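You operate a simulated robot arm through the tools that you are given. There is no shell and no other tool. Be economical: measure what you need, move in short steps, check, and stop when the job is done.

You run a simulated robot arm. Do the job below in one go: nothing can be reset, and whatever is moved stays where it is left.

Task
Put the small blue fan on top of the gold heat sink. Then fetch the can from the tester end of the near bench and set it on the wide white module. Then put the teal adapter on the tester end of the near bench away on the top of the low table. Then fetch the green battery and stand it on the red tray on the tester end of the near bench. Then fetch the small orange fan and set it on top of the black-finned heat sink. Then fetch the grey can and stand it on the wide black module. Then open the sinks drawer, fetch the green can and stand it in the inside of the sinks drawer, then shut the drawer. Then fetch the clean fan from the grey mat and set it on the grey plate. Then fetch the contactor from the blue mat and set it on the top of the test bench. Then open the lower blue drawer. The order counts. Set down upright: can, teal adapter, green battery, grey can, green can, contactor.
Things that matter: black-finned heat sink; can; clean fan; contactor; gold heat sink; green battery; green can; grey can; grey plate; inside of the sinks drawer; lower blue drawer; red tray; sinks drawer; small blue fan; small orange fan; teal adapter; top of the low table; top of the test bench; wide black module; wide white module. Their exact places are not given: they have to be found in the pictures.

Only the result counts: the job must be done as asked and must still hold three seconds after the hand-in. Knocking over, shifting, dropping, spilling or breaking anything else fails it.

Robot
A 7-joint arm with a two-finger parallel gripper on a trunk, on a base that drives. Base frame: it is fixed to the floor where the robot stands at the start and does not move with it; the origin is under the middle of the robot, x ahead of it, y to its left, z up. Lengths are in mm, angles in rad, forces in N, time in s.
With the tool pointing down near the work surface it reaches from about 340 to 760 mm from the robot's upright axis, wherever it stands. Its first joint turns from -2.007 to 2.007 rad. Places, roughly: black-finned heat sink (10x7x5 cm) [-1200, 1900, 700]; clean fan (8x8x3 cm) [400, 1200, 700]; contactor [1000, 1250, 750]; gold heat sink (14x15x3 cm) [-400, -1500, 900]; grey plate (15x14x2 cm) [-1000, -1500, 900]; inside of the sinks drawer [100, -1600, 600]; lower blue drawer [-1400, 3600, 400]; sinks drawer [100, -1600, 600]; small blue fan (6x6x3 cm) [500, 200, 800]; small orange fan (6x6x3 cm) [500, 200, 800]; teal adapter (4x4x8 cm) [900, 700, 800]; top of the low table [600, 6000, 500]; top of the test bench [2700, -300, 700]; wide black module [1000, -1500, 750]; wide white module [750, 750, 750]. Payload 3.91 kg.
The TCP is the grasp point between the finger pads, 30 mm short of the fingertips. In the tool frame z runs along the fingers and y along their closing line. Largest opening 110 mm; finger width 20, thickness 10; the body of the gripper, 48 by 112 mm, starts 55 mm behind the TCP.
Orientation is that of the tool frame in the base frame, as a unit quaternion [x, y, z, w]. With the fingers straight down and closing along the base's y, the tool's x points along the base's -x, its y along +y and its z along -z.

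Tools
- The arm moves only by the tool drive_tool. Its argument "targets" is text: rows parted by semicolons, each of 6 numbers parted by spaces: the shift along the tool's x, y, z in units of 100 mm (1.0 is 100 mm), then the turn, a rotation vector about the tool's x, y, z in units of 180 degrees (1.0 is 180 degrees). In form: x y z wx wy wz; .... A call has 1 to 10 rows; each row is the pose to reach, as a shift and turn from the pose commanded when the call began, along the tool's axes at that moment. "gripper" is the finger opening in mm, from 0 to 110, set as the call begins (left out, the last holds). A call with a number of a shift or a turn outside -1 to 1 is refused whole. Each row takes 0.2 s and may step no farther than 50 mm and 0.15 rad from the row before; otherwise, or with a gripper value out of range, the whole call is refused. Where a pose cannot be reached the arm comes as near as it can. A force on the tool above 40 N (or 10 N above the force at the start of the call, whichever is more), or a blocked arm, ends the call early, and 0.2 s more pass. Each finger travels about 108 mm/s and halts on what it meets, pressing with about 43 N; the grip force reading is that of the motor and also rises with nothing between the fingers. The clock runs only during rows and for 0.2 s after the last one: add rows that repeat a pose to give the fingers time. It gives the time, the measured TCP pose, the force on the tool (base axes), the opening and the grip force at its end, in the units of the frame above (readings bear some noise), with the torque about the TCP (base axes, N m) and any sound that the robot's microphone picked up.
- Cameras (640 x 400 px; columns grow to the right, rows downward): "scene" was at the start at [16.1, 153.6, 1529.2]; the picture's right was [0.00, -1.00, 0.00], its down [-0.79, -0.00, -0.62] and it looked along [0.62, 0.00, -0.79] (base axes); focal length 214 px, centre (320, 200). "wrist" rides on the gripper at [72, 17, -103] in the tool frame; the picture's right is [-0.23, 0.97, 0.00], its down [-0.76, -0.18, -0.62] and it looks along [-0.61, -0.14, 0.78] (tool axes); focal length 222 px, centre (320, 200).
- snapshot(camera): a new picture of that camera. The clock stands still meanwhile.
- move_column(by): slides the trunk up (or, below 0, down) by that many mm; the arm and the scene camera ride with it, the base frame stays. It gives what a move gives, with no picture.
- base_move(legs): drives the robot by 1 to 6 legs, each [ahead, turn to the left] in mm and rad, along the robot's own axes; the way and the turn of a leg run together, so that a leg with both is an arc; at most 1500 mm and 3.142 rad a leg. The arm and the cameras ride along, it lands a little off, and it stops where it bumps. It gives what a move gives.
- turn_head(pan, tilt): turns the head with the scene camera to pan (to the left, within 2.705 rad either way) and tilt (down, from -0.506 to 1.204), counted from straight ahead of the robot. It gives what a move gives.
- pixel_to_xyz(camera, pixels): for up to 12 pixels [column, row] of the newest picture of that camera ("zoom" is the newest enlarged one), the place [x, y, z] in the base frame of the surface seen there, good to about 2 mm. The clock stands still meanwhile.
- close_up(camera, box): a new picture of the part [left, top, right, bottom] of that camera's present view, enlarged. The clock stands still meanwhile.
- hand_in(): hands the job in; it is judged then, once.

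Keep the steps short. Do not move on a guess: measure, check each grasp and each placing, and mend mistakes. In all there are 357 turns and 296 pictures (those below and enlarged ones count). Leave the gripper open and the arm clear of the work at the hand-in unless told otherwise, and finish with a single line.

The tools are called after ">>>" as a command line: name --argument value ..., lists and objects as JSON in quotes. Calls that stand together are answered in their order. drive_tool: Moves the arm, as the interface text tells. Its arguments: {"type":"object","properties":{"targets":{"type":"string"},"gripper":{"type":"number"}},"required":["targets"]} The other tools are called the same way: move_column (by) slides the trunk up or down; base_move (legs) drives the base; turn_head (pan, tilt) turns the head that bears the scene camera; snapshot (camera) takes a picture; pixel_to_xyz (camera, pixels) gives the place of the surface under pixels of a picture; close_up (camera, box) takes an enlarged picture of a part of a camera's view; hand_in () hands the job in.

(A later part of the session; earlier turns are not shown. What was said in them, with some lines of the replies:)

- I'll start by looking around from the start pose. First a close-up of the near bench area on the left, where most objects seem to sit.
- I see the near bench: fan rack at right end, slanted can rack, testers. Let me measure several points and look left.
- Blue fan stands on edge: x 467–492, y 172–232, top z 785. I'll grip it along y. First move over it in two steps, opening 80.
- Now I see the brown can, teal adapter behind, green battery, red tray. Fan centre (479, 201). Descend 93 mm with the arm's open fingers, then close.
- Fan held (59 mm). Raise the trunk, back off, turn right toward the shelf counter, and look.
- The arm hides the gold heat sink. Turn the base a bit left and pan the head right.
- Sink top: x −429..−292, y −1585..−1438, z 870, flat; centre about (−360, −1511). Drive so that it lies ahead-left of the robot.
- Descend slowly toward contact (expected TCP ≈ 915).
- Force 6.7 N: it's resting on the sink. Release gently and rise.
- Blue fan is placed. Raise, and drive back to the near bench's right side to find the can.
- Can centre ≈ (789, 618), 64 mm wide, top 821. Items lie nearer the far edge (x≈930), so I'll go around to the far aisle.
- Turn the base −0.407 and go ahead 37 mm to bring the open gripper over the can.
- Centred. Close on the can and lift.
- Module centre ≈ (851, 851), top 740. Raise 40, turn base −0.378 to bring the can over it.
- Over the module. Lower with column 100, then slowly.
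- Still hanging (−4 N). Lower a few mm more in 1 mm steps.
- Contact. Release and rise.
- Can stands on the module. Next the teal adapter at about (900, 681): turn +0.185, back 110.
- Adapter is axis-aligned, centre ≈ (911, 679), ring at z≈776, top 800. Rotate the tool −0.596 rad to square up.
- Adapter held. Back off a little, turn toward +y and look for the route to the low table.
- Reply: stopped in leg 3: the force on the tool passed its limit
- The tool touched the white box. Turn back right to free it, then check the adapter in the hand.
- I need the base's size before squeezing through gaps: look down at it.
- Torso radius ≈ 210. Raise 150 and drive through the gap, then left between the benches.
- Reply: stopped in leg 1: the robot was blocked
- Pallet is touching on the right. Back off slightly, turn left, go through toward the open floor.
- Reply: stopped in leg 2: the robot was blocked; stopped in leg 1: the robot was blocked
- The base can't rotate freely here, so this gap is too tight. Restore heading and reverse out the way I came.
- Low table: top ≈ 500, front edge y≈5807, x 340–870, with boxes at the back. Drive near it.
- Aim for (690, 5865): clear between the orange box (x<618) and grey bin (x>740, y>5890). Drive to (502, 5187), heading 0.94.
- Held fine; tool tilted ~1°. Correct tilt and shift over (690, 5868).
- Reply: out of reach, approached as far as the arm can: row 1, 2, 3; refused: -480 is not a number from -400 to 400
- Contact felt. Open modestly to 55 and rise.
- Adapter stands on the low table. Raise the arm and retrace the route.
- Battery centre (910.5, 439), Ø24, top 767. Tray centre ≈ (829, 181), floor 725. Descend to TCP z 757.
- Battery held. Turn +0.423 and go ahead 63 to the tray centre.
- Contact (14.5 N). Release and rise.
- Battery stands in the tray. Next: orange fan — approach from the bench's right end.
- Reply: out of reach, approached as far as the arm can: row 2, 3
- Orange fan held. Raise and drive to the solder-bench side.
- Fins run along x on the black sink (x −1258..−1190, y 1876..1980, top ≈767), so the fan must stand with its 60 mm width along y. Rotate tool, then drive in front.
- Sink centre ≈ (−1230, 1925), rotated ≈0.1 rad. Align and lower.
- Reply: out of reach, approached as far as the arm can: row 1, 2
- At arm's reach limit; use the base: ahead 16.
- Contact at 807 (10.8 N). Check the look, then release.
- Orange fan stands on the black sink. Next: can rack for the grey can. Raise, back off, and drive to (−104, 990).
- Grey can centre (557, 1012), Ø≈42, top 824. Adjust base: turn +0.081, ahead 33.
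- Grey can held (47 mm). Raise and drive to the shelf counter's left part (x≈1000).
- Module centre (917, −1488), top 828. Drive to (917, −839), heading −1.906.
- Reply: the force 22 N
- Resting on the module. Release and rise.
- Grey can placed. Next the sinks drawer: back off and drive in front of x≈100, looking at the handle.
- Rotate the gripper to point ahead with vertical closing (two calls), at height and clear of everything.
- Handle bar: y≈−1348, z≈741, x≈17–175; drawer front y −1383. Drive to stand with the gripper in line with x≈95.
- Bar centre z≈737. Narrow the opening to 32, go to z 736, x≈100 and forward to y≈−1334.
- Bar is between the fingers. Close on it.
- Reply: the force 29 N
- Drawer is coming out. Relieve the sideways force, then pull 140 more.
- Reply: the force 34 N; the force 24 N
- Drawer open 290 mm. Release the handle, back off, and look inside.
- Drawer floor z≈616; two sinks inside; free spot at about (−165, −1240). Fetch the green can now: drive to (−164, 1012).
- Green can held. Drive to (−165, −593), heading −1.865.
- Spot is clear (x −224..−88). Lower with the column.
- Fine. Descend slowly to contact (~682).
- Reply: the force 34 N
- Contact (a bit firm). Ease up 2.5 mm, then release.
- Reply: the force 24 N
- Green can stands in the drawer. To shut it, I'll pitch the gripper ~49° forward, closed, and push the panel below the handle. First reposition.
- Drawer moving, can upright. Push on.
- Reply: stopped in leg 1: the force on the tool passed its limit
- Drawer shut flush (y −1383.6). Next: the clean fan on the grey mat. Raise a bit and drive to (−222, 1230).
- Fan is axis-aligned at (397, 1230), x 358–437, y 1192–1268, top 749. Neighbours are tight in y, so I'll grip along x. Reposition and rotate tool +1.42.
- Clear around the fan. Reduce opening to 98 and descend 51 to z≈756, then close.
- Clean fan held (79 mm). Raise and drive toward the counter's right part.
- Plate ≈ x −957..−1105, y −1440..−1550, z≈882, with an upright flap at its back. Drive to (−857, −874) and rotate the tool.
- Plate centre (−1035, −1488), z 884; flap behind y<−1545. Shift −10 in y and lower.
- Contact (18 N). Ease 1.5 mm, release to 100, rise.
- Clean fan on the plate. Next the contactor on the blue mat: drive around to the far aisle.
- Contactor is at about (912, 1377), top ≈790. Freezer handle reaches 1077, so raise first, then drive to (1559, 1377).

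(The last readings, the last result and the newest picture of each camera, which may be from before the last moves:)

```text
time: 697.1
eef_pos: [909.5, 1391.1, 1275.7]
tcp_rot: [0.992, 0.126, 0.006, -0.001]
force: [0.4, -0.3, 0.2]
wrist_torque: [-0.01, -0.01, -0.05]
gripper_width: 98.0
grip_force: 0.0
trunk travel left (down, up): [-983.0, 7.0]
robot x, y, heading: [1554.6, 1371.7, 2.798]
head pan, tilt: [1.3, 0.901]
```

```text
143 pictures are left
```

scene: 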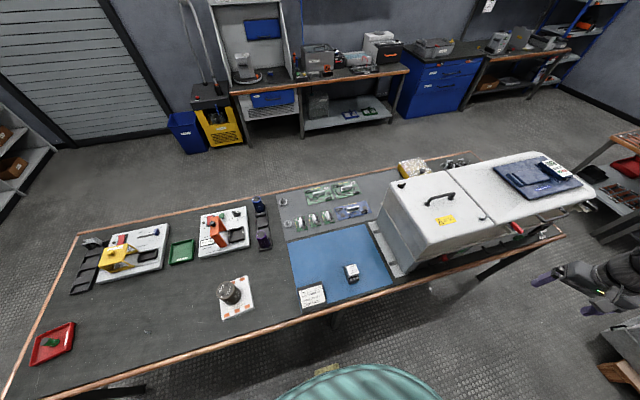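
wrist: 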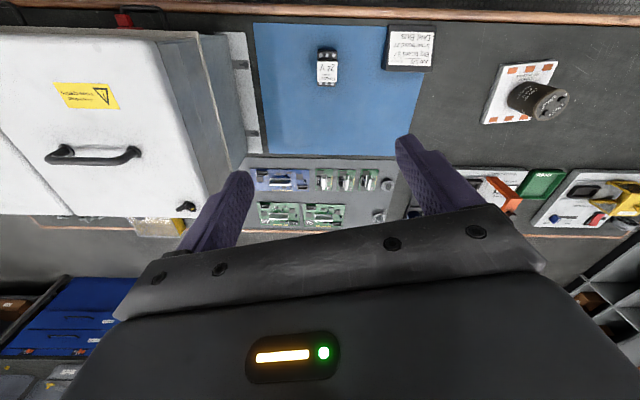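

>>> pixel_to_xyz --camera "wrist" --pixels '[[245, 80], [225, 60], [200, 45], [238, 130], [327, 70], [330, 52], [180, 100]]'

>>> drive_tool --targets "0 0 0 0 0 0.04; 0 0 0 0 0 0.08; 0 0 0 0 0 0.08" --gripper 70

>>> move_column --by -330

>>> snapshot --camera "wrist"

```text
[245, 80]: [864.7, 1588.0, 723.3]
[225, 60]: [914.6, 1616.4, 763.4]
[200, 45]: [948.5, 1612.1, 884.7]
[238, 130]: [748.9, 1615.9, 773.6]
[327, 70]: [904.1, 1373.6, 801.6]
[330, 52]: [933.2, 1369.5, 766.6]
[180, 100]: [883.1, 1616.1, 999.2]
```

```text
time: 697.9
eef_pos: [910.1, 1390.3, 1275.2]
tcp_rot: [1.0, 0.001, 0.006, -0.001]
force: [-0.2, -0.3, 0.4]
wrist_torque: [-0.02, -0.01, -0.01]
gripper_width: 70.0
grip_force: 0.0
trunk travel left (down, up): [-983.0, 7.0]
robot x, y, heading: [1557.3, 1371.1, 2.799]
head pan, tilt: [1.3, 0.901]
```

```text
time: 701.2
eef_pos: [909.6, 1391.1, 946.1]
tcp_rot: [1.0, 0.001, 0.005, -0.001]
force: [-0.4, 0.0, 0.7]
wrist_torque: [-0.01, -0.04, 0.02]
gripper_width: 70.0
grip_force: 0.0
trunk travel left (down, up): [-653.0, 337.0]
robot x, y, heading: [1556.4, 1375.7, 2.801]
head pan, tilt: [1.3, 0.901]
```

```text
142 pictures are left
```

wrist: 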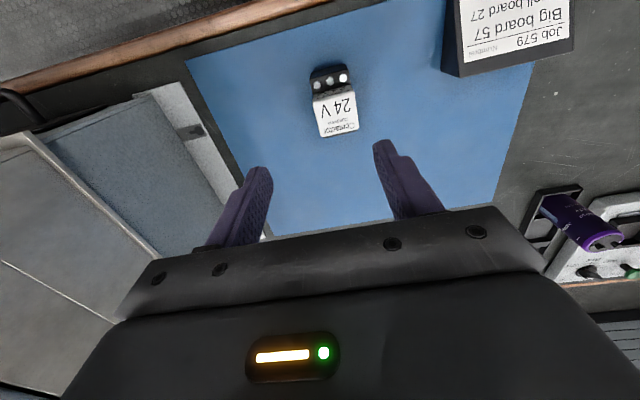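

>>> close_up --camera "wrist" --box '[290, 50, 380, 150]'

>>> pixel_to_xyz --camera "zoom" --pixels '[[215, 190], [360, 165], [380, 290], [245, 335], [300, 230], [205, 100], [350, 70], [210, 160], [340, 140], [195, 120], [280, 100]]'

```text
4.00 times, centred on (335, 100) of wrist
```

zoom: 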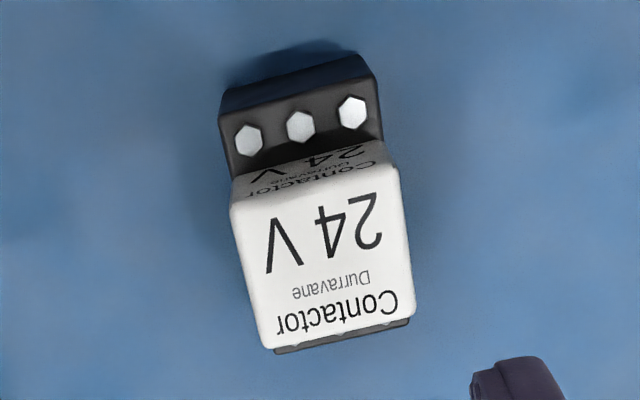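

```text
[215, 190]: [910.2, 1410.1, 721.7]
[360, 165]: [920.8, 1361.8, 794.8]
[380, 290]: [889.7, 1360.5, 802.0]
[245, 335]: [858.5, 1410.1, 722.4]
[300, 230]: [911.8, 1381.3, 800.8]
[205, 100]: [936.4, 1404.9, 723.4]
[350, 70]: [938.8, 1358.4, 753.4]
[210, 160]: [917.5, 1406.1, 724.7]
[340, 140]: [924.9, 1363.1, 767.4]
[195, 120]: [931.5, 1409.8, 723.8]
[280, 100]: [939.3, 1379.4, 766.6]
```

>>> pixel_to_xyz --camera "zoom" --pixels '[[240, 212], [392, 185], [265, 340], [405, 310], [235, 195], [228, 110], [372, 85], [290, 350]]'

```text
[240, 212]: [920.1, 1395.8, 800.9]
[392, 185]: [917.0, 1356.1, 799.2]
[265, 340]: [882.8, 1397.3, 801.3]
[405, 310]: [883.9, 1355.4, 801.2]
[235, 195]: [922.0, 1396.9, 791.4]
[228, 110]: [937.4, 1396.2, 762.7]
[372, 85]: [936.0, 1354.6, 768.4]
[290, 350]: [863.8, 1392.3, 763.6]
```

Contactor: centre (901, 1376), width 43 in y, top 801. Shift, descend, grip at z≈774.

>>> drive_tool --targets "-0.085 0.15 0 0 0 0; -0.085 0.15 0 0 0 0"

>>> move_column --by -95

>>> drive_tool --targets "0 0 0.4 0 0 0; 0 0 0.77 0 0 0; 0 0 0.77 0 0 0"

>>> drive_tool --targets "0 0 0 0 0 0; 0 0 0 0 0 0; 0 0 0 0 0 0" --gripper 25

>>> drive_tool --targets "0 0 -0.4 0 0 0; 0 0 -0.7 0 0 0; 0 0 -0.7 0 0 0"

>>> snapshot --camera "wrist"

```text
time: 701.8
eef_pos: [900.3, 1375.9, 945.7]
tcp_rot: [1.0, 0.0, 0.004, -0.001]
force: [0.9, -0.1, 0.6]
wrist_torque: [0.0, -0.01, -0.02]
gripper_width: 69.9
grip_force: 0.1
trunk travel left (down, up): [-653.0, 337.0]
robot x, y, heading: [1554.5, 1374.4, 2.799]
head pan, tilt: [1.3, 0.901]
```

```text
time: 703.1
eef_pos: [901.5, 1375.9, 851.0]
tcp_rot: [1.0, 0.001, 0.006, -0.001]
force: [-0.3, -0.2, 0.3]
wrist_torque: [0.03, -0.02, -0.01]
gripper_width: 70.1
grip_force: 0.0
trunk travel left (down, up): [-558.0, 432.0]
robot x, y, heading: [1552.9, 1375.3, 2.796]
head pan, tilt: [1.3, 0.901]
```

```text
time: 703.9
eef_pos: [901.6, 1375.8, 773.6]
tcp_rot: [1.0, 0.001, 0.006, -0.001]
force: [0.2, -0.9, 0.3]
wrist_torque: [-0.02, -0.01, 0.01]
gripper_width: 70.1
grip_force: 0.0
trunk travel left (down, up): [-558.0, 432.0]
robot x, y, heading: [1555.2, 1374.5, 2.802]
head pan, tilt: [1.3, 0.901]
```

```text
time: 704.7
eef_pos: [901.8, 1374.8, 772.9]
tcp_rot: [1.0, 0.001, 0.005, 0.0]
force: [-0.1, -1.1, -0.1]
wrist_torque: [-0.12, 0.09, 0.02]
gripper_width: 46.0
grip_force: 42.8
trunk travel left (down, up): [-558.0, 432.0]
robot x, y, heading: [1555.9, 1373.0, 2.804]
head pan, tilt: [1.3, 0.901]
```

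```text
time: 705.5
eef_pos: [901.5, 1375.1, 843.3]
tcp_rot: [1.0, 0.001, 0.006, -0.001]
force: [-0.4, -0.1, -3.7]
wrist_torque: [-0.03, -0.01, 0.0]
gripper_width: 46.0
grip_force: 43.4
trunk travel left (down, up): [-558.0, 432.0]
robot x, y, heading: [1554.8, 1375.4, 2.798]
head pan, tilt: [1.3, 0.901]
```

```text
140 pictures are left
```

wrist: 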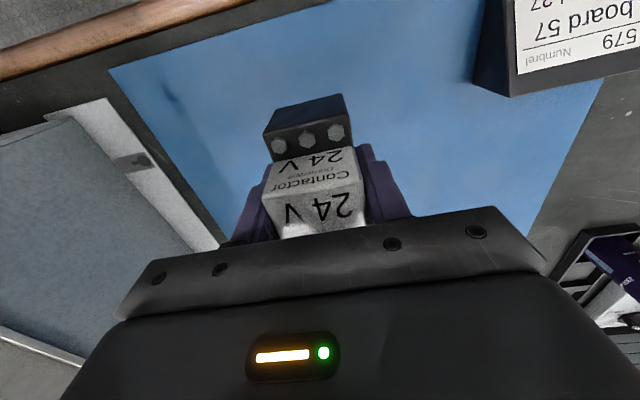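

Contactor held (46 mm). Raise and go to the test bench.

>>> move_column --by 250

>>> base_move --legs '[[0, 1.912], [1500, 0], [150, 0], [0, 1.2]]'

>>> turn_head --pan 0.0 --tilt 0.7

>>> snapshot --camera "scene"

```text
time: 708.0
eef_pos: [900.4, 1376.2, 1093.0]
tcp_rot: [1.0, 0.001, 0.005, 0.0]
force: [-0.2, 0.1, -3.4]
wrist_torque: [-0.02, 0.0, -0.02]
gripper_width: 46.1
grip_force: 43.0
trunk travel left (down, up): [-808.0, 182.0]
robot x, y, heading: [1558.9, 1374.1, 2.801]
head pan, tilt: [1.3, 0.901]
```

```text
time: 724.1
eef_pos: [2230.6, -290.5, 1092.8]
tcp_rot: [0.007, 1.0, -0.002, -0.005]
force: [0.7, 1.0, -3.3]
wrist_torque: [0.03, -0.02, -0.01]
gripper_width: 45.8
grip_force: 42.9
trunk travel left (down, up): [-808.0, 182.0]
robot x, y, heading: [1576.1, -281.4, -0.356]
head pan, tilt: [1.3, 0.901]
```

```text
time: 725.6
eef_pos: [2232.8, -292.0, 1092.3]
tcp_rot: [0.007, 1.0, 0.0, -0.006]
force: [0.3, 1.9, -3.8]
wrist_torque: [-0.02, 0.0, 0.01]
gripper_width: 45.9
grip_force: 43.0
trunk travel left (down, up): [-808.0, 182.0]
robot x, y, heading: [1578.0, -280.2, -0.357]
head pan, tilt: [0.0, 0.7]
```

```text
139 pictures are left
```

scene: 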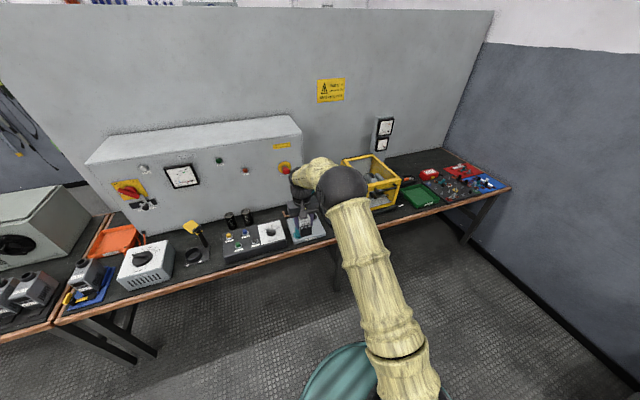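

>>> close_up --camera "scene" --box '[60, 170, 340, 310]'

>>> close_up --camera "scene" --box '[300, 130, 520, 260]'

>>> pixel_to_xyz --camera "scene" --pixels '[[215, 255], [180, 225], [280, 215], [250, 258], [400, 210], [420, 215], [410, 175], [450, 200], [215, 228], [100, 300], [330, 235], [205, 265]]'

```text
2.29 times, centred on (200, 240) of scene
```

zoom: 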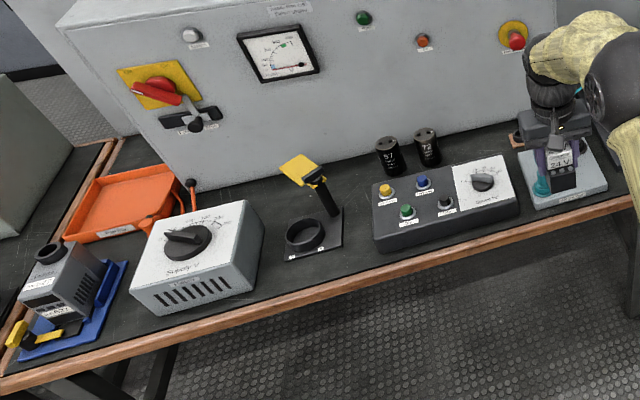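

```text
2.91 times, centred on (410, 195) of scene
```

zoom: 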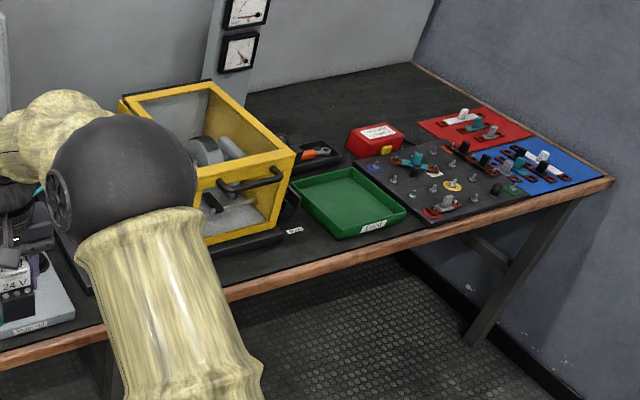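

```text
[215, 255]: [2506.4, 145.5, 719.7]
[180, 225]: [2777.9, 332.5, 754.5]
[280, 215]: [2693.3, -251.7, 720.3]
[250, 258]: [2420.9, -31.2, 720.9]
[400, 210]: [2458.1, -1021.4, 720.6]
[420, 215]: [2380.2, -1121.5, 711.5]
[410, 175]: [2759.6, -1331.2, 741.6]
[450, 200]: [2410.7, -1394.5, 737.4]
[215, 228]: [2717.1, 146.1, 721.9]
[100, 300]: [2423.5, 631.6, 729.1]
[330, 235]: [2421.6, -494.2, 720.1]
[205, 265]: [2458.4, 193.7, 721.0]
```

>>> close_up --camera "scene" --box '[190, 180, 310, 270]'

>>> pixel_to_xyz --camera "zoom" --pixels '[[330, 170], [380, 160], [420, 150], [350, 140], [300, 200], [400, 170], [330, 195], [160, 290], [170, 250], [120, 200], [150, 330], [60, 350]]'

```text
4.44 times, centred on (250, 225) of scene
```

zoom: 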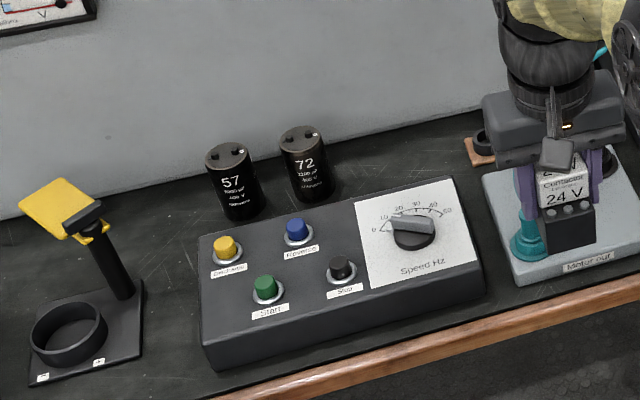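

```text
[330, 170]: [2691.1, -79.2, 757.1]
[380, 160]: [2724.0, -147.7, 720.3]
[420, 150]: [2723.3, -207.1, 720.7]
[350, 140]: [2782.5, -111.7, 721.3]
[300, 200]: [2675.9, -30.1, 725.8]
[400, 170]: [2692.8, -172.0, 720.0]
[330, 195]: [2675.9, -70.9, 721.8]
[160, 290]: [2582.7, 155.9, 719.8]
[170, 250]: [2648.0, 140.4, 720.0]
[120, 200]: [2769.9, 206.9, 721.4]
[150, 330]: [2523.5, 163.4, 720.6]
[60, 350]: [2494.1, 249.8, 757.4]
```

>>> pixel_to_xyz --camera "zoom" --pixels '[[420, 125], [420, 100], [470, 120], [430, 185], [445, 180], [478, 170], [470, 150], [490, 180], [350, 200], [480, 140]]'

```text
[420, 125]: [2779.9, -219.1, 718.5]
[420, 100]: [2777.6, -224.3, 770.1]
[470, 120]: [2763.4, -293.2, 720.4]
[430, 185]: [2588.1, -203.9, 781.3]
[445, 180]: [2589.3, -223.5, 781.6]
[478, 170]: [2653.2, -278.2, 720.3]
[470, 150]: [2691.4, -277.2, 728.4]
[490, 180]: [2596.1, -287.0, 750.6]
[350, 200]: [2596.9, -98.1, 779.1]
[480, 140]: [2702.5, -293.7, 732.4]
```

Free strip behind the control box: x 2605–2778, y −120..−260, z 720. Target (2680, −200). Drive to (2026, −200).

>>> base_move --legs '[[0, 0.535], [450, 0], [0, -0.52]]'

>>> snapshot --camera "wrist"

>>> turn_head --pan 0.6 --tilt 0.8

>>> snapshot --camera "scene"

```text
time: 731.2
eef_pos: [2669.6, -198.8, 1092.9]
tcp_rot: [-0.001, 1.0, 0.0, -0.005]
force: [-0.1, -0.1, -3.3]
wrist_torque: [0.04, 0.04, 0.01]
gripper_width: 45.9
grip_force: 43.1
trunk travel left (down, up): [-808.0, 182.0]
robot x, y, heading: [2016.4, -200.8, -0.337]
head pan, tilt: [0.0, 0.7]
```

```text
135 pictures are left
```

wrist: 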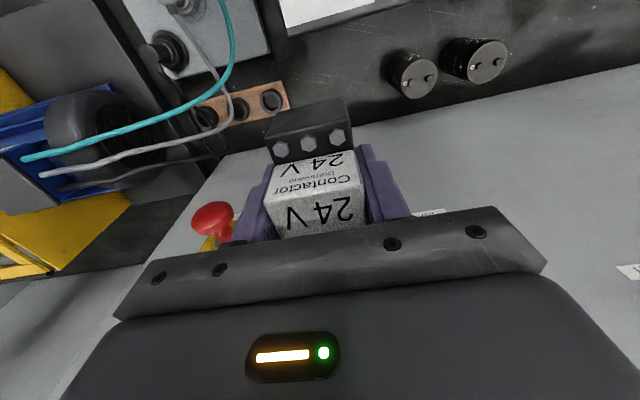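

```text
time: 732.2
eef_pos: [2671.1, -199.4, 1092.5]
tcp_rot: [0.0, 1.0, 0.0, -0.005]
force: [-0.4, -0.2, -3.6]
wrist_torque: [0.02, 0.02, -0.01]
gripper_width: 46.1
grip_force: 43.0
trunk travel left (down, up): [-808.0, 182.0]
robot x, y, heading: [2014.3, -196.9, -0.341]
head pan, tilt: [0.6, 0.799]
```

```text
134 pictures are left
```

scene: 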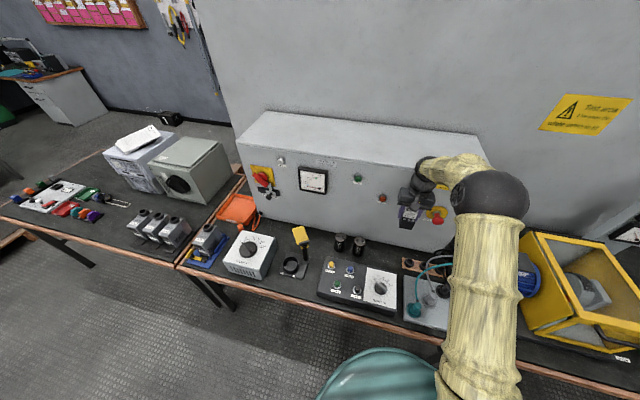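

>>> pixel_to_xyz --camera "wrist" --pixels '[[213, 218], [230, 205], [285, 90], [280, 108], [240, 110], [350, 110], [400, 95], [330, 60], [225, 60], [370, 130]]'

```text
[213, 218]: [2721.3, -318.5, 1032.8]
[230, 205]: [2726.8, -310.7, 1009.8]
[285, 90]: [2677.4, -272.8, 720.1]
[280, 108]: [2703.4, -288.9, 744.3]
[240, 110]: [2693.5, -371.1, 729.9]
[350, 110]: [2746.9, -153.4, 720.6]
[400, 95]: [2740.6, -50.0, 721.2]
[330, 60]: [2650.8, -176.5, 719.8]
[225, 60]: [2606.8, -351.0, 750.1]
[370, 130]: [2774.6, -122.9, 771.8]
```

>>> move_column --by -300

>>> snapshot --camera "wrist"

>>> drive_tool --targets "0 0 0.1 0 0 0; 0 0 0.17 0 0 0; 0 0 0.19 0 0 0; 0 0 0.205 0 0 0; 0 0 0.22 0 0 0; 0 0 0.22 0 0 0"

```text
time: 735.2
eef_pos: [2669.3, -199.5, 792.9]
tcp_rot: [0.0, 1.0, 0.0, -0.005]
force: [-0.6, 0.2, -3.5]
wrist_torque: [0.01, 0.03, 0.03]
gripper_width: 46.1
grip_force: 43.2
trunk travel left (down, up): [-508.0, 482.0]
robot x, y, heading: [2014.3, -197.7, -0.342]
head pan, tilt: [0.6, 0.799]
```

```text
133 pictures are left
```

wrist: 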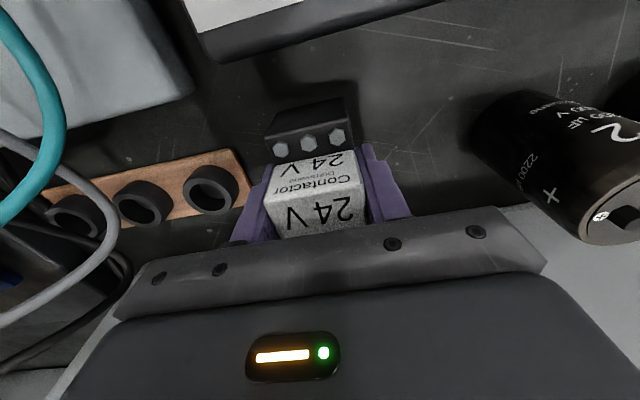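

```text
time: 736.6
eef_pos: [2669.7, -199.7, 771.0]
tcp_rot: [-0.001, 1.0, -0.001, -0.006]
force: [0.6, 0.1, -2.1]
wrist_torque: [0.04, -0.08, -0.03]
gripper_width: 45.6
grip_force: 42.4
trunk travel left (down, up): [-508.0, 482.0]
robot x, y, heading: [2017.1, -199.8, -0.343]
head pan, tilt: [0.6, 0.799]
```

>>> drive_tool --targets "0 0 0.01 0 0 0; 0 0 0.02 0 0 0; 0 0 0.02 0 0 0"

```text
time: 737.5
eef_pos: [2669.9, -199.1, 770.9]
tcp_rot: [0.0, 1.0, 0.0, -0.005]
force: [2.8, 2.4, 9.8]
wrist_torque: [0.31, 0.3, -0.06]
gripper_width: 45.7
grip_force: 43.0
trunk travel left (down, up): [-508.0, 482.0]
robot x, y, heading: [2014.9, -198.0, -0.342]
head pan, tilt: [0.6, 0.799]
```

Contact. Release to 66 and rise.

>>> drive_tool --targets "0 0 -0.01 0 0 0; 0 0 -0.01 0 0 0; 0 0 -0.01 0 0 0" --gripper 66

>>> move_column --by 320

>>> snapshot --camera "wrist"

```text
time: 738.2
eef_pos: [2670.8, -198.9, 770.1]
tcp_rot: [-0.001, 1.0, 0.0, -0.004]
force: [0.4, 0.0, -1.1]
wrist_torque: [0.0, 0.01, 0.02]
gripper_width: 66.1
grip_force: 0.1
trunk travel left (down, up): [-508.0, 482.0]
robot x, y, heading: [2013.4, -198.7, -0.339]
head pan, tilt: [0.6, 0.799]
```

```text
time: 741.4
eef_pos: [2670.8, -200.6, 1089.6]
tcp_rot: [-0.002, 1.0, -0.002, -0.005]
force: [-0.3, 0.0, 0.3]
wrist_torque: [0.0, -0.01, 0.02]
gripper_width: 66.2
grip_force: 0.1
trunk travel left (down, up): [-828.0, 162.0]
robot x, y, heading: [2014.2, -197.2, -0.34]
head pan, tilt: [0.6, 0.799]
```

```text
132 pictures are left
```

wrist: 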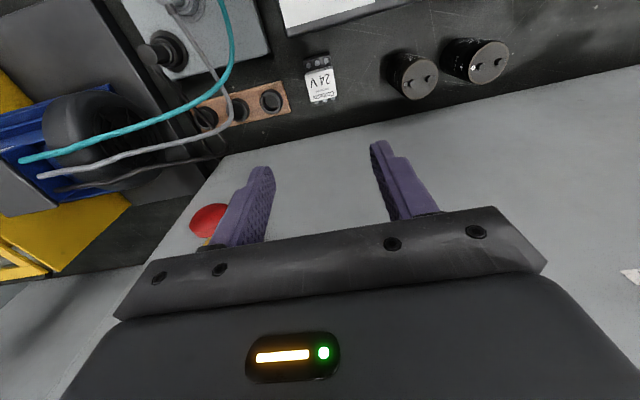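

Contactor placed. Now the long drive to the blue cabinet.

>>> base_move --legs '[[-450, 0], [0, -1.531], [474, 0], [0, -1.27], [1500, 0], [230, 0]]'

```text
time: 761.9
eef_pos: [-898.2, -828.5, 1089.1]
tcp_rot: [0.98, 0.199, 0.006, -0.002]
force: [-0.6, -0.2, -0.9]
wrist_torque: [0.05, -0.05, -0.01]
gripper_width: 66.1
grip_force: 0.1
trunk travel left (down, up): [-828.0, 162.0]
robot x, y, heading: [-291.4, -577.2, -3.08]
head pan, tilt: [0.6, 0.799]
```

>>> base_move --legs '[[0, -1.632], [1500, 0], [1500, 0], [600, 0]]'

>>> turn_head --pan 1.1 --tilt 0.75

>>> snapshot --camera "scene"

```text
time: 783.4
eef_pos: [-510.0, 3660.4, 1088.3]
tcp_rot: [0.82, -0.572, 0.005, 0.002]
force: [0.1, -0.1, 0.5]
wrist_torque: [0.0, 0.03, 0.01]
gripper_width: 66.1
grip_force: 0.0
trunk travel left (down, up): [-828.0, 162.0]
robot x, y, heading: [-287.8, 3043.1, 1.581]
head pan, tilt: [0.6, 0.799]
```

```text
time: 784.3
eef_pos: [-510.1, 3657.1, 1088.5]
tcp_rot: [0.82, -0.572, 0.004, 0.002]
force: [-0.2, -0.3, 0.5]
wrist_torque: [-0.01, 0.02, 0.01]
gripper_width: 65.8
grip_force: 0.0
trunk travel left (down, up): [-828.0, 162.0]
robot x, y, heading: [-291.0, 3042.9, 1.577]
head pan, tilt: [1.1, 0.75]
```

```text
131 pictures are left
```

scene: 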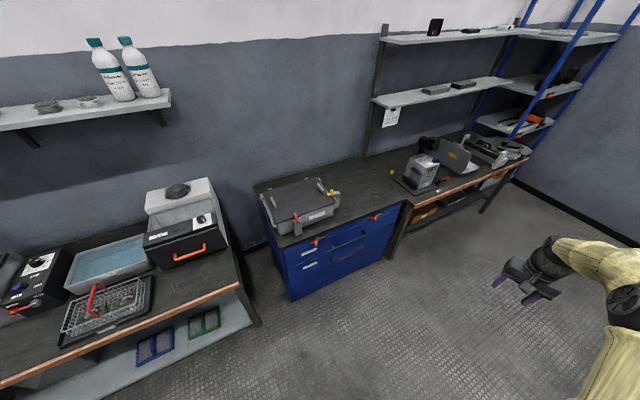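

>>> close_up --camera "scene" --box '[265, 195, 425, 305]'

>>> pixel_to_xyz --camera "zoom" --pixels '[[260, 260], [310, 235], [370, 215], [260, 205], [330, 195], [150, 235], [165, 290], [440, 115], [210, 170], [300, 300], [440, 250], [110, 400]]'

```text
3.64 times, centred on (345, 250) of scene
```

zoom: 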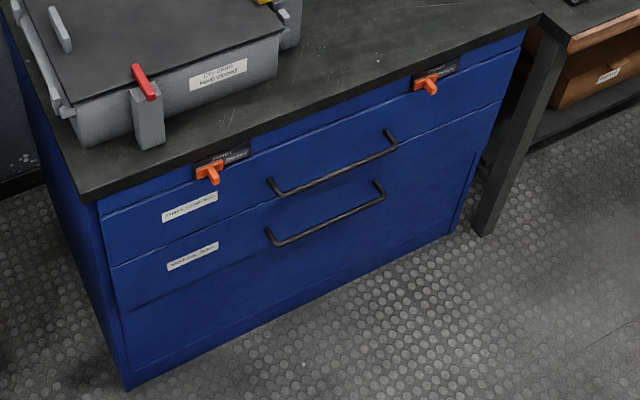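

```text
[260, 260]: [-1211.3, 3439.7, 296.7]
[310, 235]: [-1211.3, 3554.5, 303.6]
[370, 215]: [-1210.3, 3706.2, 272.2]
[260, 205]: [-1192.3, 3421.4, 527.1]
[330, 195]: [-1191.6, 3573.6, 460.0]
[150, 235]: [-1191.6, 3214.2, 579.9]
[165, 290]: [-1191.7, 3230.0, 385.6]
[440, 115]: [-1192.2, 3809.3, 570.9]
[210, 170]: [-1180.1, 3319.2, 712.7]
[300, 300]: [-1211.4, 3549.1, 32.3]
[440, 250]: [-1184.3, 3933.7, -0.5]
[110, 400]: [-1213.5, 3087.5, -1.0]
```

>>> close_up --camera "scene" --box '[305, 225, 335, 250]'

>>> close_up --camera "scene" --box '[360, 205, 390, 225]'

>>> close_up --camera "scene" --box '[295, 235, 375, 285]'

```text
16.00 times, centred on (320, 238) of scene
```

zoom: 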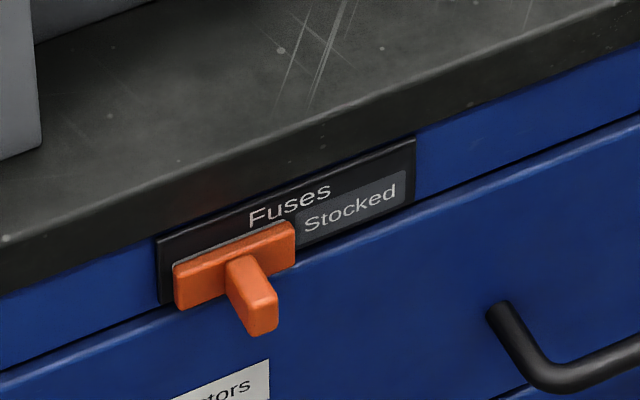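

```text
16.00 times, centred on (375, 215) of scene
```

zoom: 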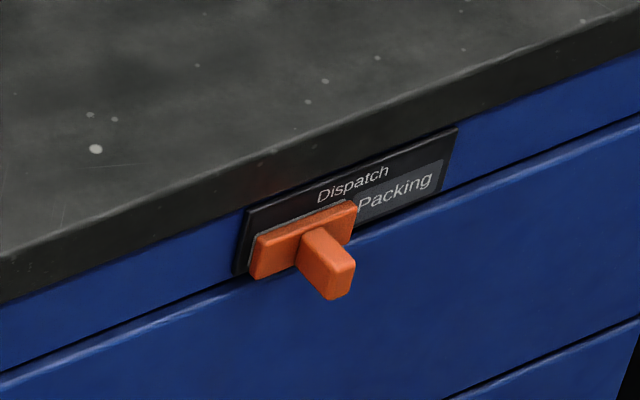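

```text
8.00 times, centred on (335, 260) of scene
```

zoom: 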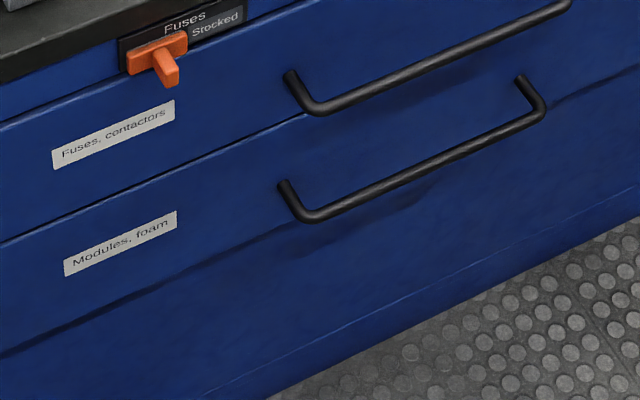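

>>> pixel_to_xyz --camera "zoom" --pixels '[[320, 216], [400, 180], [460, 150], [525, 120], [340, 103], [450, 55], [300, 150], [150, 300], [100, 320], [300, 215], [545, 110]]'

```text
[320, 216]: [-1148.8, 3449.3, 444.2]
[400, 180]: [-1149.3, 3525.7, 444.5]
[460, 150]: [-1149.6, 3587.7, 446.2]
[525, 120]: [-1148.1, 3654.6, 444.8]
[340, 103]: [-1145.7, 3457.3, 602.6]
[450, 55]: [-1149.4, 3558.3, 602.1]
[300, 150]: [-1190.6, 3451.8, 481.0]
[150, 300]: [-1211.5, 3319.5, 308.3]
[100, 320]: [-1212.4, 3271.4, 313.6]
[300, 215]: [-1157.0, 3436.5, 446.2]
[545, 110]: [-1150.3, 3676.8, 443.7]
```

Lower drawer's handle: bar x≈−1149, z≈443, y 3437–3678. Turn the gripper to horizontal, then drive in front of it.

>>> drive_tool --targets "0 0 0 0.0307 -0.0217 -0.0217; 0 0 0 0.0615 -0.0433 -0.0433; 0 0 0 0.0922 -0.065 -0.065; 0 0 0 0.123 -0.0867 -0.0867; 0 0 0 0.1537 -0.1084 -0.1084; 0 0 0 0.1845 -0.13 -0.13; 0 0 0 0.2152 -0.1517 -0.1517; 0 0 0 0.2152 -0.1517 -0.1517" --gripper 40

>>> drive_tool --targets "0 0 0 0.0307 -0.0217 -0.0217; 0 0 0 0.0615 -0.0433 -0.0433; 0 0 0 0.0922 -0.065 -0.065; 0 0 0 0.123 -0.0867 -0.0867; 0 0 0 0.1537 -0.1084 -0.1084; 0 0 0 0.1845 -0.13 -0.13; 0 0 0 0.2152 -0.1517 -0.1517; 0 0 0 0.2152 -0.1517 -0.1517"

>>> base_move --legs '[[0, 0.167], [738, 0], [0, 1.397]]'

>>> turn_head --pan 0.2 --tilt 0.9

>>> snapshot --camera "scene"

```text
time: 786.1
eef_pos: [-507.8, 3659.7, 1089.9]
tcp_rot: [0.862, -0.319, 0.002, -0.394]
force: [-0.1, 0.5, 0.1]
wrist_torque: [0.02, 0.02, 0.02]
gripper_width: 40.2
grip_force: 0.0
trunk travel left (down, up): [-828.0, 162.0]
robot x, y, heading: [-286.5, 3044.4, 1.579]
head pan, tilt: [1.1, 0.75]
```

```text
time: 788.0
eef_pos: [-530.3, 3658.3, 1128.2]
tcp_rot: [-0.705, 0.041, 0.052, 0.706]
force: [-0.9, -0.1, 0.7]
wrist_torque: [0.0, 0.01, 0.02]
gripper_width: 39.8
grip_force: 0.0
trunk travel left (down, up): [-828.0, 162.0]
robot x, y, heading: [-287.2, 3046.4, 1.582]
head pan, tilt: [1.1, 0.75]
stopped in row 8: the arm was blocked; the commanded pose is now the measured one
```

```text
time: 796.2
eef_pos: [-1026.0, 3511.7, 1126.8]
tcp_rot: [-0.524, -0.473, 0.539, 0.46]
force: [-0.4, -0.3, 0.1]
wrist_torque: [0.02, 0.03, 0.02]
gripper_width: 40.0
grip_force: 0.1
trunk travel left (down, up): [-828.0, 162.0]
robot x, y, heading: [-412.9, 3762.0, -3.12]
head pan, tilt: [1.1, 0.75]
```

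```text
time: 797.4
eef_pos: [-1026.0, 3512.5, 1127.2]
tcp_rot: [-0.524, -0.472, 0.539, 0.46]
force: [0.1, 0.3, -0.7]
wrist_torque: [0.02, 0.02, 0.01]
gripper_width: 39.9
grip_force: 0.0
trunk travel left (down, up): [-828.0, 162.0]
robot x, y, heading: [-412.0, 3762.9, -3.12]
head pan, tilt: [0.201, 0.901]
```

```text
126 pictures are left
```

scene: 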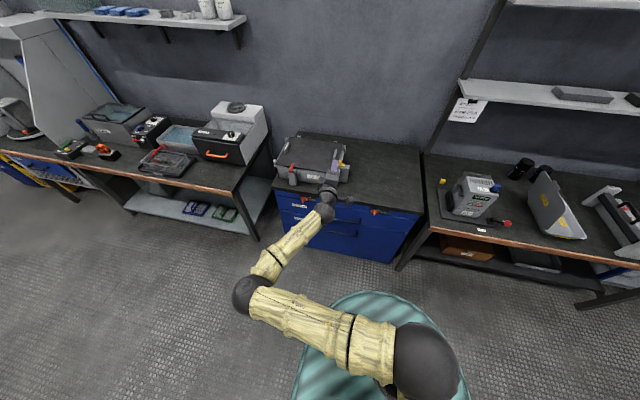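

The arm swung its elbow outward but the tool points ahead (−x) with nearly vertical closing. Measure elbow and clearances before lowering.

>>> pixel_to_xyz --camera "scene" --pixels '[[250, 295], [300, 235], [325, 205], [345, 330], [230, 195], [350, 222], [310, 222]]'

>>> close_up --camera "scene" --box '[260, 150, 440, 280]'

>>> snapshot --camera "wrist"

```text
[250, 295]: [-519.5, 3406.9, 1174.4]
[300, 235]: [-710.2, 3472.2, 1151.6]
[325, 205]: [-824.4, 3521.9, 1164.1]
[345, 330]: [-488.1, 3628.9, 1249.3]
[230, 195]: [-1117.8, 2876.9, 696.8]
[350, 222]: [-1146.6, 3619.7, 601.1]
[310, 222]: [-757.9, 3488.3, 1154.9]
```

```text
3.08 times, centred on (350, 215) of scene
```

zoom: 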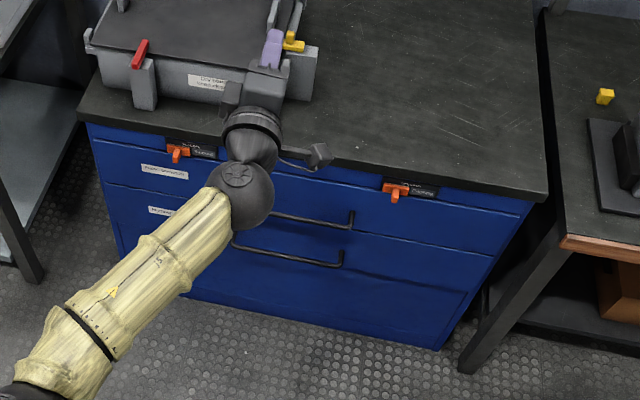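

```text
124 pictures are left
```

wrist: 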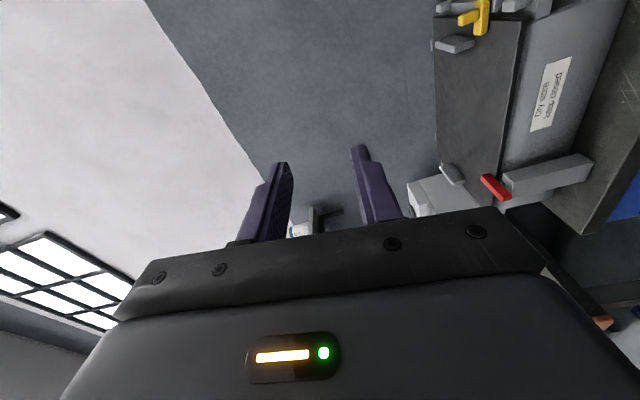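

Arm lies level with the tool, in free space. Lower in two steps.

>>> move_column --by -400

>>> move_column --by -285

>>> snapshot --camera "wrist"

>>> snapshot --camera "scene"

```text
time: 801.2
eef_pos: [-1025.2, 3511.0, 727.3]
tcp_rot: [-0.524, -0.472, 0.54, 0.46]
force: [-0.8, 0.1, 0.1]
wrist_torque: [0.01, -0.02, 0.01]
gripper_width: 39.8
grip_force: 0.1
trunk travel left (down, up): [-428.0, 562.0]
robot x, y, heading: [-413.5, 3765.1, -3.12]
head pan, tilt: [0.201, 0.901]
```

```text
time: 804.1
eef_pos: [-1025.6, 3511.8, 442.7]
tcp_rot: [-0.524, -0.472, 0.539, 0.46]
force: [-0.3, 0.2, 0.1]
wrist_torque: [0.02, 0.04, 0.01]
gripper_width: 40.1
grip_force: 0.0
trunk travel left (down, up): [-143.0, 847.0]
robot x, y, heading: [-415.7, 3763.1, -3.119]
head pan, tilt: [0.201, 0.901]
```

```text
123 pictures are left
```

wrist: 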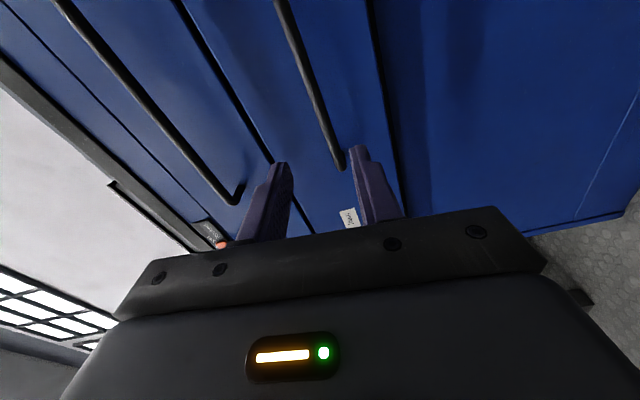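

```text
122 pictures are left
```

scene: 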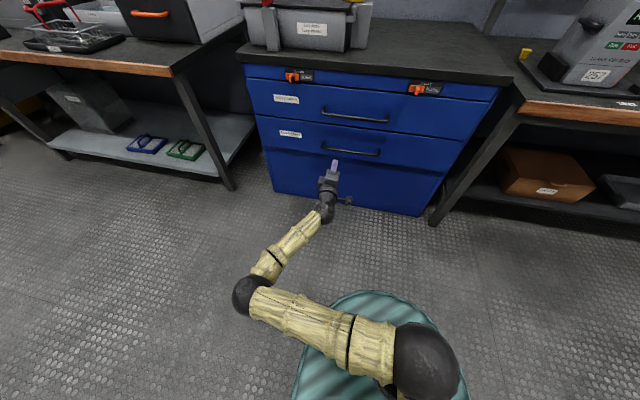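

>>> pixel_to_xyz --camera "wrist" --pixels '[[295, 40], [310, 80], [325, 120], [338, 155], [285, 15], [341, 168]]'

>>> pixel_to_xyz --camera "scene" --pixels '[[335, 151], [350, 153], [365, 154], [378, 153], [323, 148]]'

```text
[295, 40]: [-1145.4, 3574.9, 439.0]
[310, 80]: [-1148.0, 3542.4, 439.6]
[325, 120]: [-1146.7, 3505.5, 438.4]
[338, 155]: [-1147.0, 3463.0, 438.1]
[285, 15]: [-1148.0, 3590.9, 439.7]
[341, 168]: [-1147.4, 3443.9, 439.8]
```

```text
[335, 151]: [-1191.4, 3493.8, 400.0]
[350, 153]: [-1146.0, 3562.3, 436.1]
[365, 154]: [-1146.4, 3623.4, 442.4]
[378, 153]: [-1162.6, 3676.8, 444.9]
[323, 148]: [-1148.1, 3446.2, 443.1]
```

Bar centre z≈439.5, x≈−1152. Move sideways to y≈3550, then forward.

>>> drive_tool --targets "0.2 -0.01 0 0 0 0; 0.4 -0.02 0 0 0 0; 0.4 -0.02 0 0 0 0" --gripper 36

>>> base_move --legs '[[85, 0]]'

>>> snapshot --camera "wrist"

```text
time: 804.9
eef_pos: [-1026.3, 3551.2, 439.3]
tcp_rot: [-0.524, -0.473, 0.539, 0.46]
force: [0.1, -0.7, 0.1]
wrist_torque: [0.02, -0.01, -0.04]
gripper_width: 35.7
grip_force: 0.1
trunk travel left (down, up): [-143.0, 847.0]
robot x, y, heading: [-414.4, 3766.1, -3.12]
head pan, tilt: [0.201, 0.901]
```

```text
time: 806.0
eef_pos: [-1112.6, 3549.7, 438.8]
tcp_rot: [-0.524, -0.472, 0.54, 0.46]
force: [0.5, 0.6, -0.5]
wrist_torque: [0.0, -0.03, 0.01]
gripper_width: 36.1
grip_force: 0.2
trunk travel left (down, up): [-143.0, 847.0]
robot x, y, heading: [-500.8, 3759.5, -3.12]
head pan, tilt: [0.201, 0.901]
```

```text
121 pictures are left
```

wrist: 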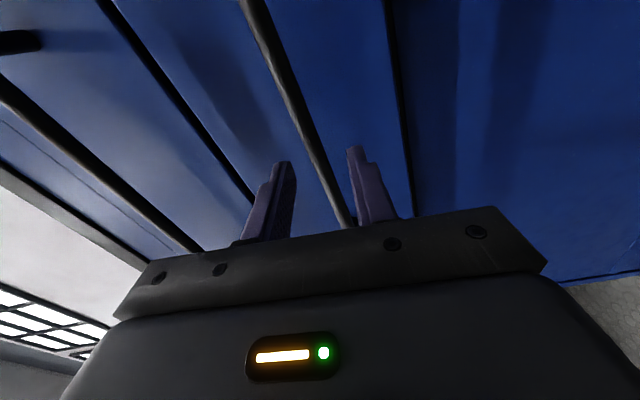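

>>> base_move --legs '[[24, 0]]'

>>> drive_tool --targets "0 0 0 0 0 0; 0 0 0 0 0 0; 0 0 0 0 0 0" --gripper 0

```text
time: 806.8
eef_pos: [-1137.0, 3551.4, 439.4]
tcp_rot: [-0.524, -0.472, 0.539, 0.46]
force: [-0.6, 0.2, 0.1]
wrist_torque: [0.0, -0.02, 0.0]
gripper_width: 35.8
grip_force: 0.2
trunk travel left (down, up): [-143.0, 847.0]
robot x, y, heading: [-525.0, 3761.8, -3.119]
head pan, tilt: [0.201, 0.901]
```

```text
time: 807.6
eef_pos: [-1135.7, 3550.4, 440.4]
tcp_rot: [-0.523, -0.472, 0.54, 0.461]
force: [-1.9, 1.4, 9.8]
wrist_torque: [1.05, 0.18, -0.21]
gripper_width: 14.3
grip_force: 44.9
trunk travel left (down, up): [-143.0, 847.0]
robot x, y, heading: [-525.7, 3760.7, -3.116]
head pan, tilt: [0.201, 0.901]
```

Gripped the bar (14 mm). Pull by reversing 150.

>>> base_move --legs '[[-150, 0]]'

>>> snapshot --camera "scene"

```text
time: 808.9
eef_pos: [-988.6, 3550.9, 439.7]
tcp_rot: [-0.522, -0.474, 0.541, 0.459]
force: [-2.5, -27.7, 15.3]
wrist_torque: [0.93, 0.23, 0.29]
gripper_width: 14.2
grip_force: 44.9
trunk travel left (down, up): [-143.0, 847.0]
robot x, y, heading: [-375.0, 3763.2, -3.121]
head pan, tilt: [0.201, 0.901]
```

```text
120 pictures are left
```

scene: 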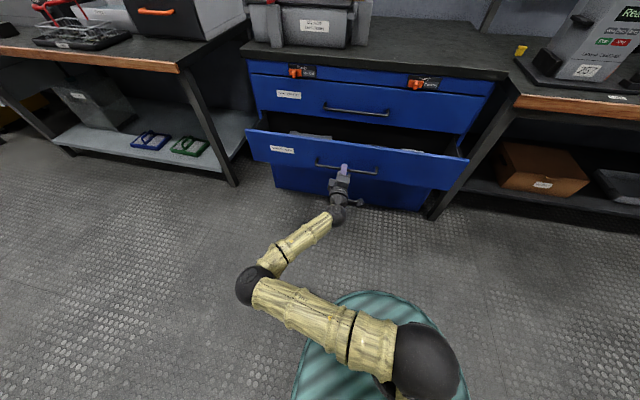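

>>> drive_tool --targets "-0.06 0 0 0 0 0; -0.06 0 0 0 0 0"

>>> base_move --legs '[[-150, 0]]'

>>> snapshot --camera "scene"

```text
time: 809.5
eef_pos: [-988.3, 3550.0, 440.6]
tcp_rot: [-0.524, -0.472, 0.539, 0.461]
force: [-2.5, 25.2, 1.4]
wrist_torque: [1.06, 0.0, -0.27]
gripper_width: 14.0
grip_force: 44.5
trunk travel left (down, up): [-143.0, 847.0]
robot x, y, heading: [-376.1, 3763.9, -3.118]
head pan, tilt: [0.201, 0.901]
```

```text
time: 810.9
eef_pos: [-838.9, 3549.4, 441.1]
tcp_rot: [-0.523, -0.473, 0.54, 0.458]
force: [1.0, 22.5, -2.0]
wrist_torque: [0.95, 0.0, -0.69]
gripper_width: 14.2
grip_force: 44.3
trunk travel left (down, up): [-143.0, 847.0]
robot x, y, heading: [-224.3, 3767.6, -3.125]
head pan, tilt: [0.201, 0.901]
```

```text
119 pictures are left
```

scene: 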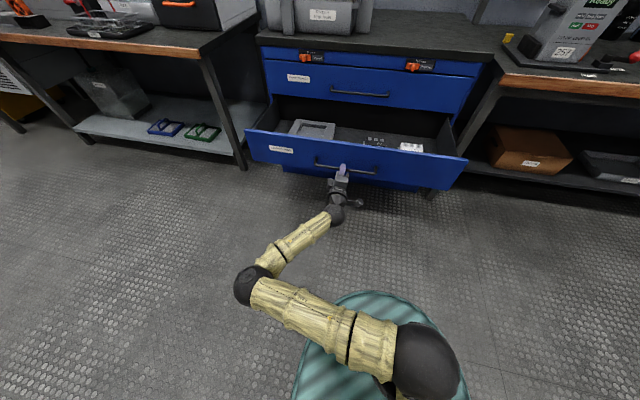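

Open ~300 mm. Try a little more, up to its stop.

>>> base_move --legs '[[-80, 0]]'

```text
time: 812.0
eef_pos: [-756.8, 3548.3, 440.8]
tcp_rot: [-0.522, -0.474, 0.541, 0.459]
force: [-2.5, -14.1, 1.9]
wrist_torque: [1.03, 0.04, 0.44]
gripper_width: 13.9
grip_force: 44.9
trunk travel left (down, up): [-143.0, 847.0]
robot x, y, heading: [-146.2, 3767.2, -3.121]
head pan, tilt: [0.201, 0.901]
```

Enough (≈380 mm). Release and back off.

>>> drive_tool --targets "0 0 0 0 0 0; 0 0 0 0 0 0; 0 0 0 0 0 0" --gripper 45

>>> base_move --legs '[[-160, 0]]'

>>> move_column --by 400

>>> snapshot --camera "scene"

```text
time: 812.8
eef_pos: [-757.1, 3549.0, 440.7]
tcp_rot: [-0.522, -0.474, 0.541, 0.458]
force: [-0.3, 0.4, 0.0]
wrist_torque: [-0.01, 0.01, -0.03]
gripper_width: 45.0
grip_force: 0.0
trunk travel left (down, up): [-143.0, 847.0]
robot x, y, heading: [-146.6, 3770.6, -3.118]
head pan, tilt: [0.201, 0.901]
```

```text
time: 814.2
eef_pos: [-596.6, 3552.5, 440.1]
tcp_rot: [-0.521, -0.474, 0.541, 0.459]
force: [0.8, 0.5, -0.3]
wrist_torque: [0.0, 0.02, -0.02]
gripper_width: 45.2
grip_force: 0.0
trunk travel left (down, up): [-143.0, 847.0]
robot x, y, heading: [14.7, 3771.6, -3.119]
head pan, tilt: [0.201, 0.901]
```

```text
time: 818.0
eef_pos: [-596.6, 3552.9, 839.7]
tcp_rot: [-0.522, -0.473, 0.542, 0.458]
force: [0.6, 0.6, -0.3]
wrist_torque: [0.02, 0.01, -0.02]
gripper_width: 44.8
grip_force: 0.0
trunk travel left (down, up): [-543.0, 447.0]
robot x, y, heading: [15.9, 3771.3, -3.116]
head pan, tilt: [0.201, 0.901]
```

```text
118 pictures are left
```

scene: 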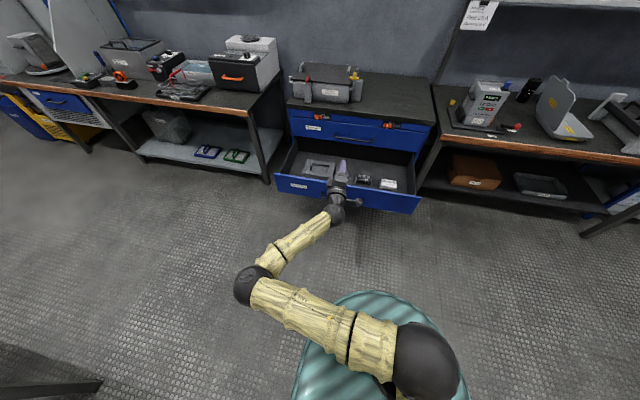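

The drawer is open, the gripper is open, and the arm is clear of the work. I checked each placing by eye as I went, so I'm handing in.

>>> hand_in

```text
The job is handed in.
```

All ten steps were carried out in the order given and the job is handed in; on the way with the teal adapter the arm lightly bumped the large white box on the near bench and the base was stopped by the pallet, and I saw nothing shifted.
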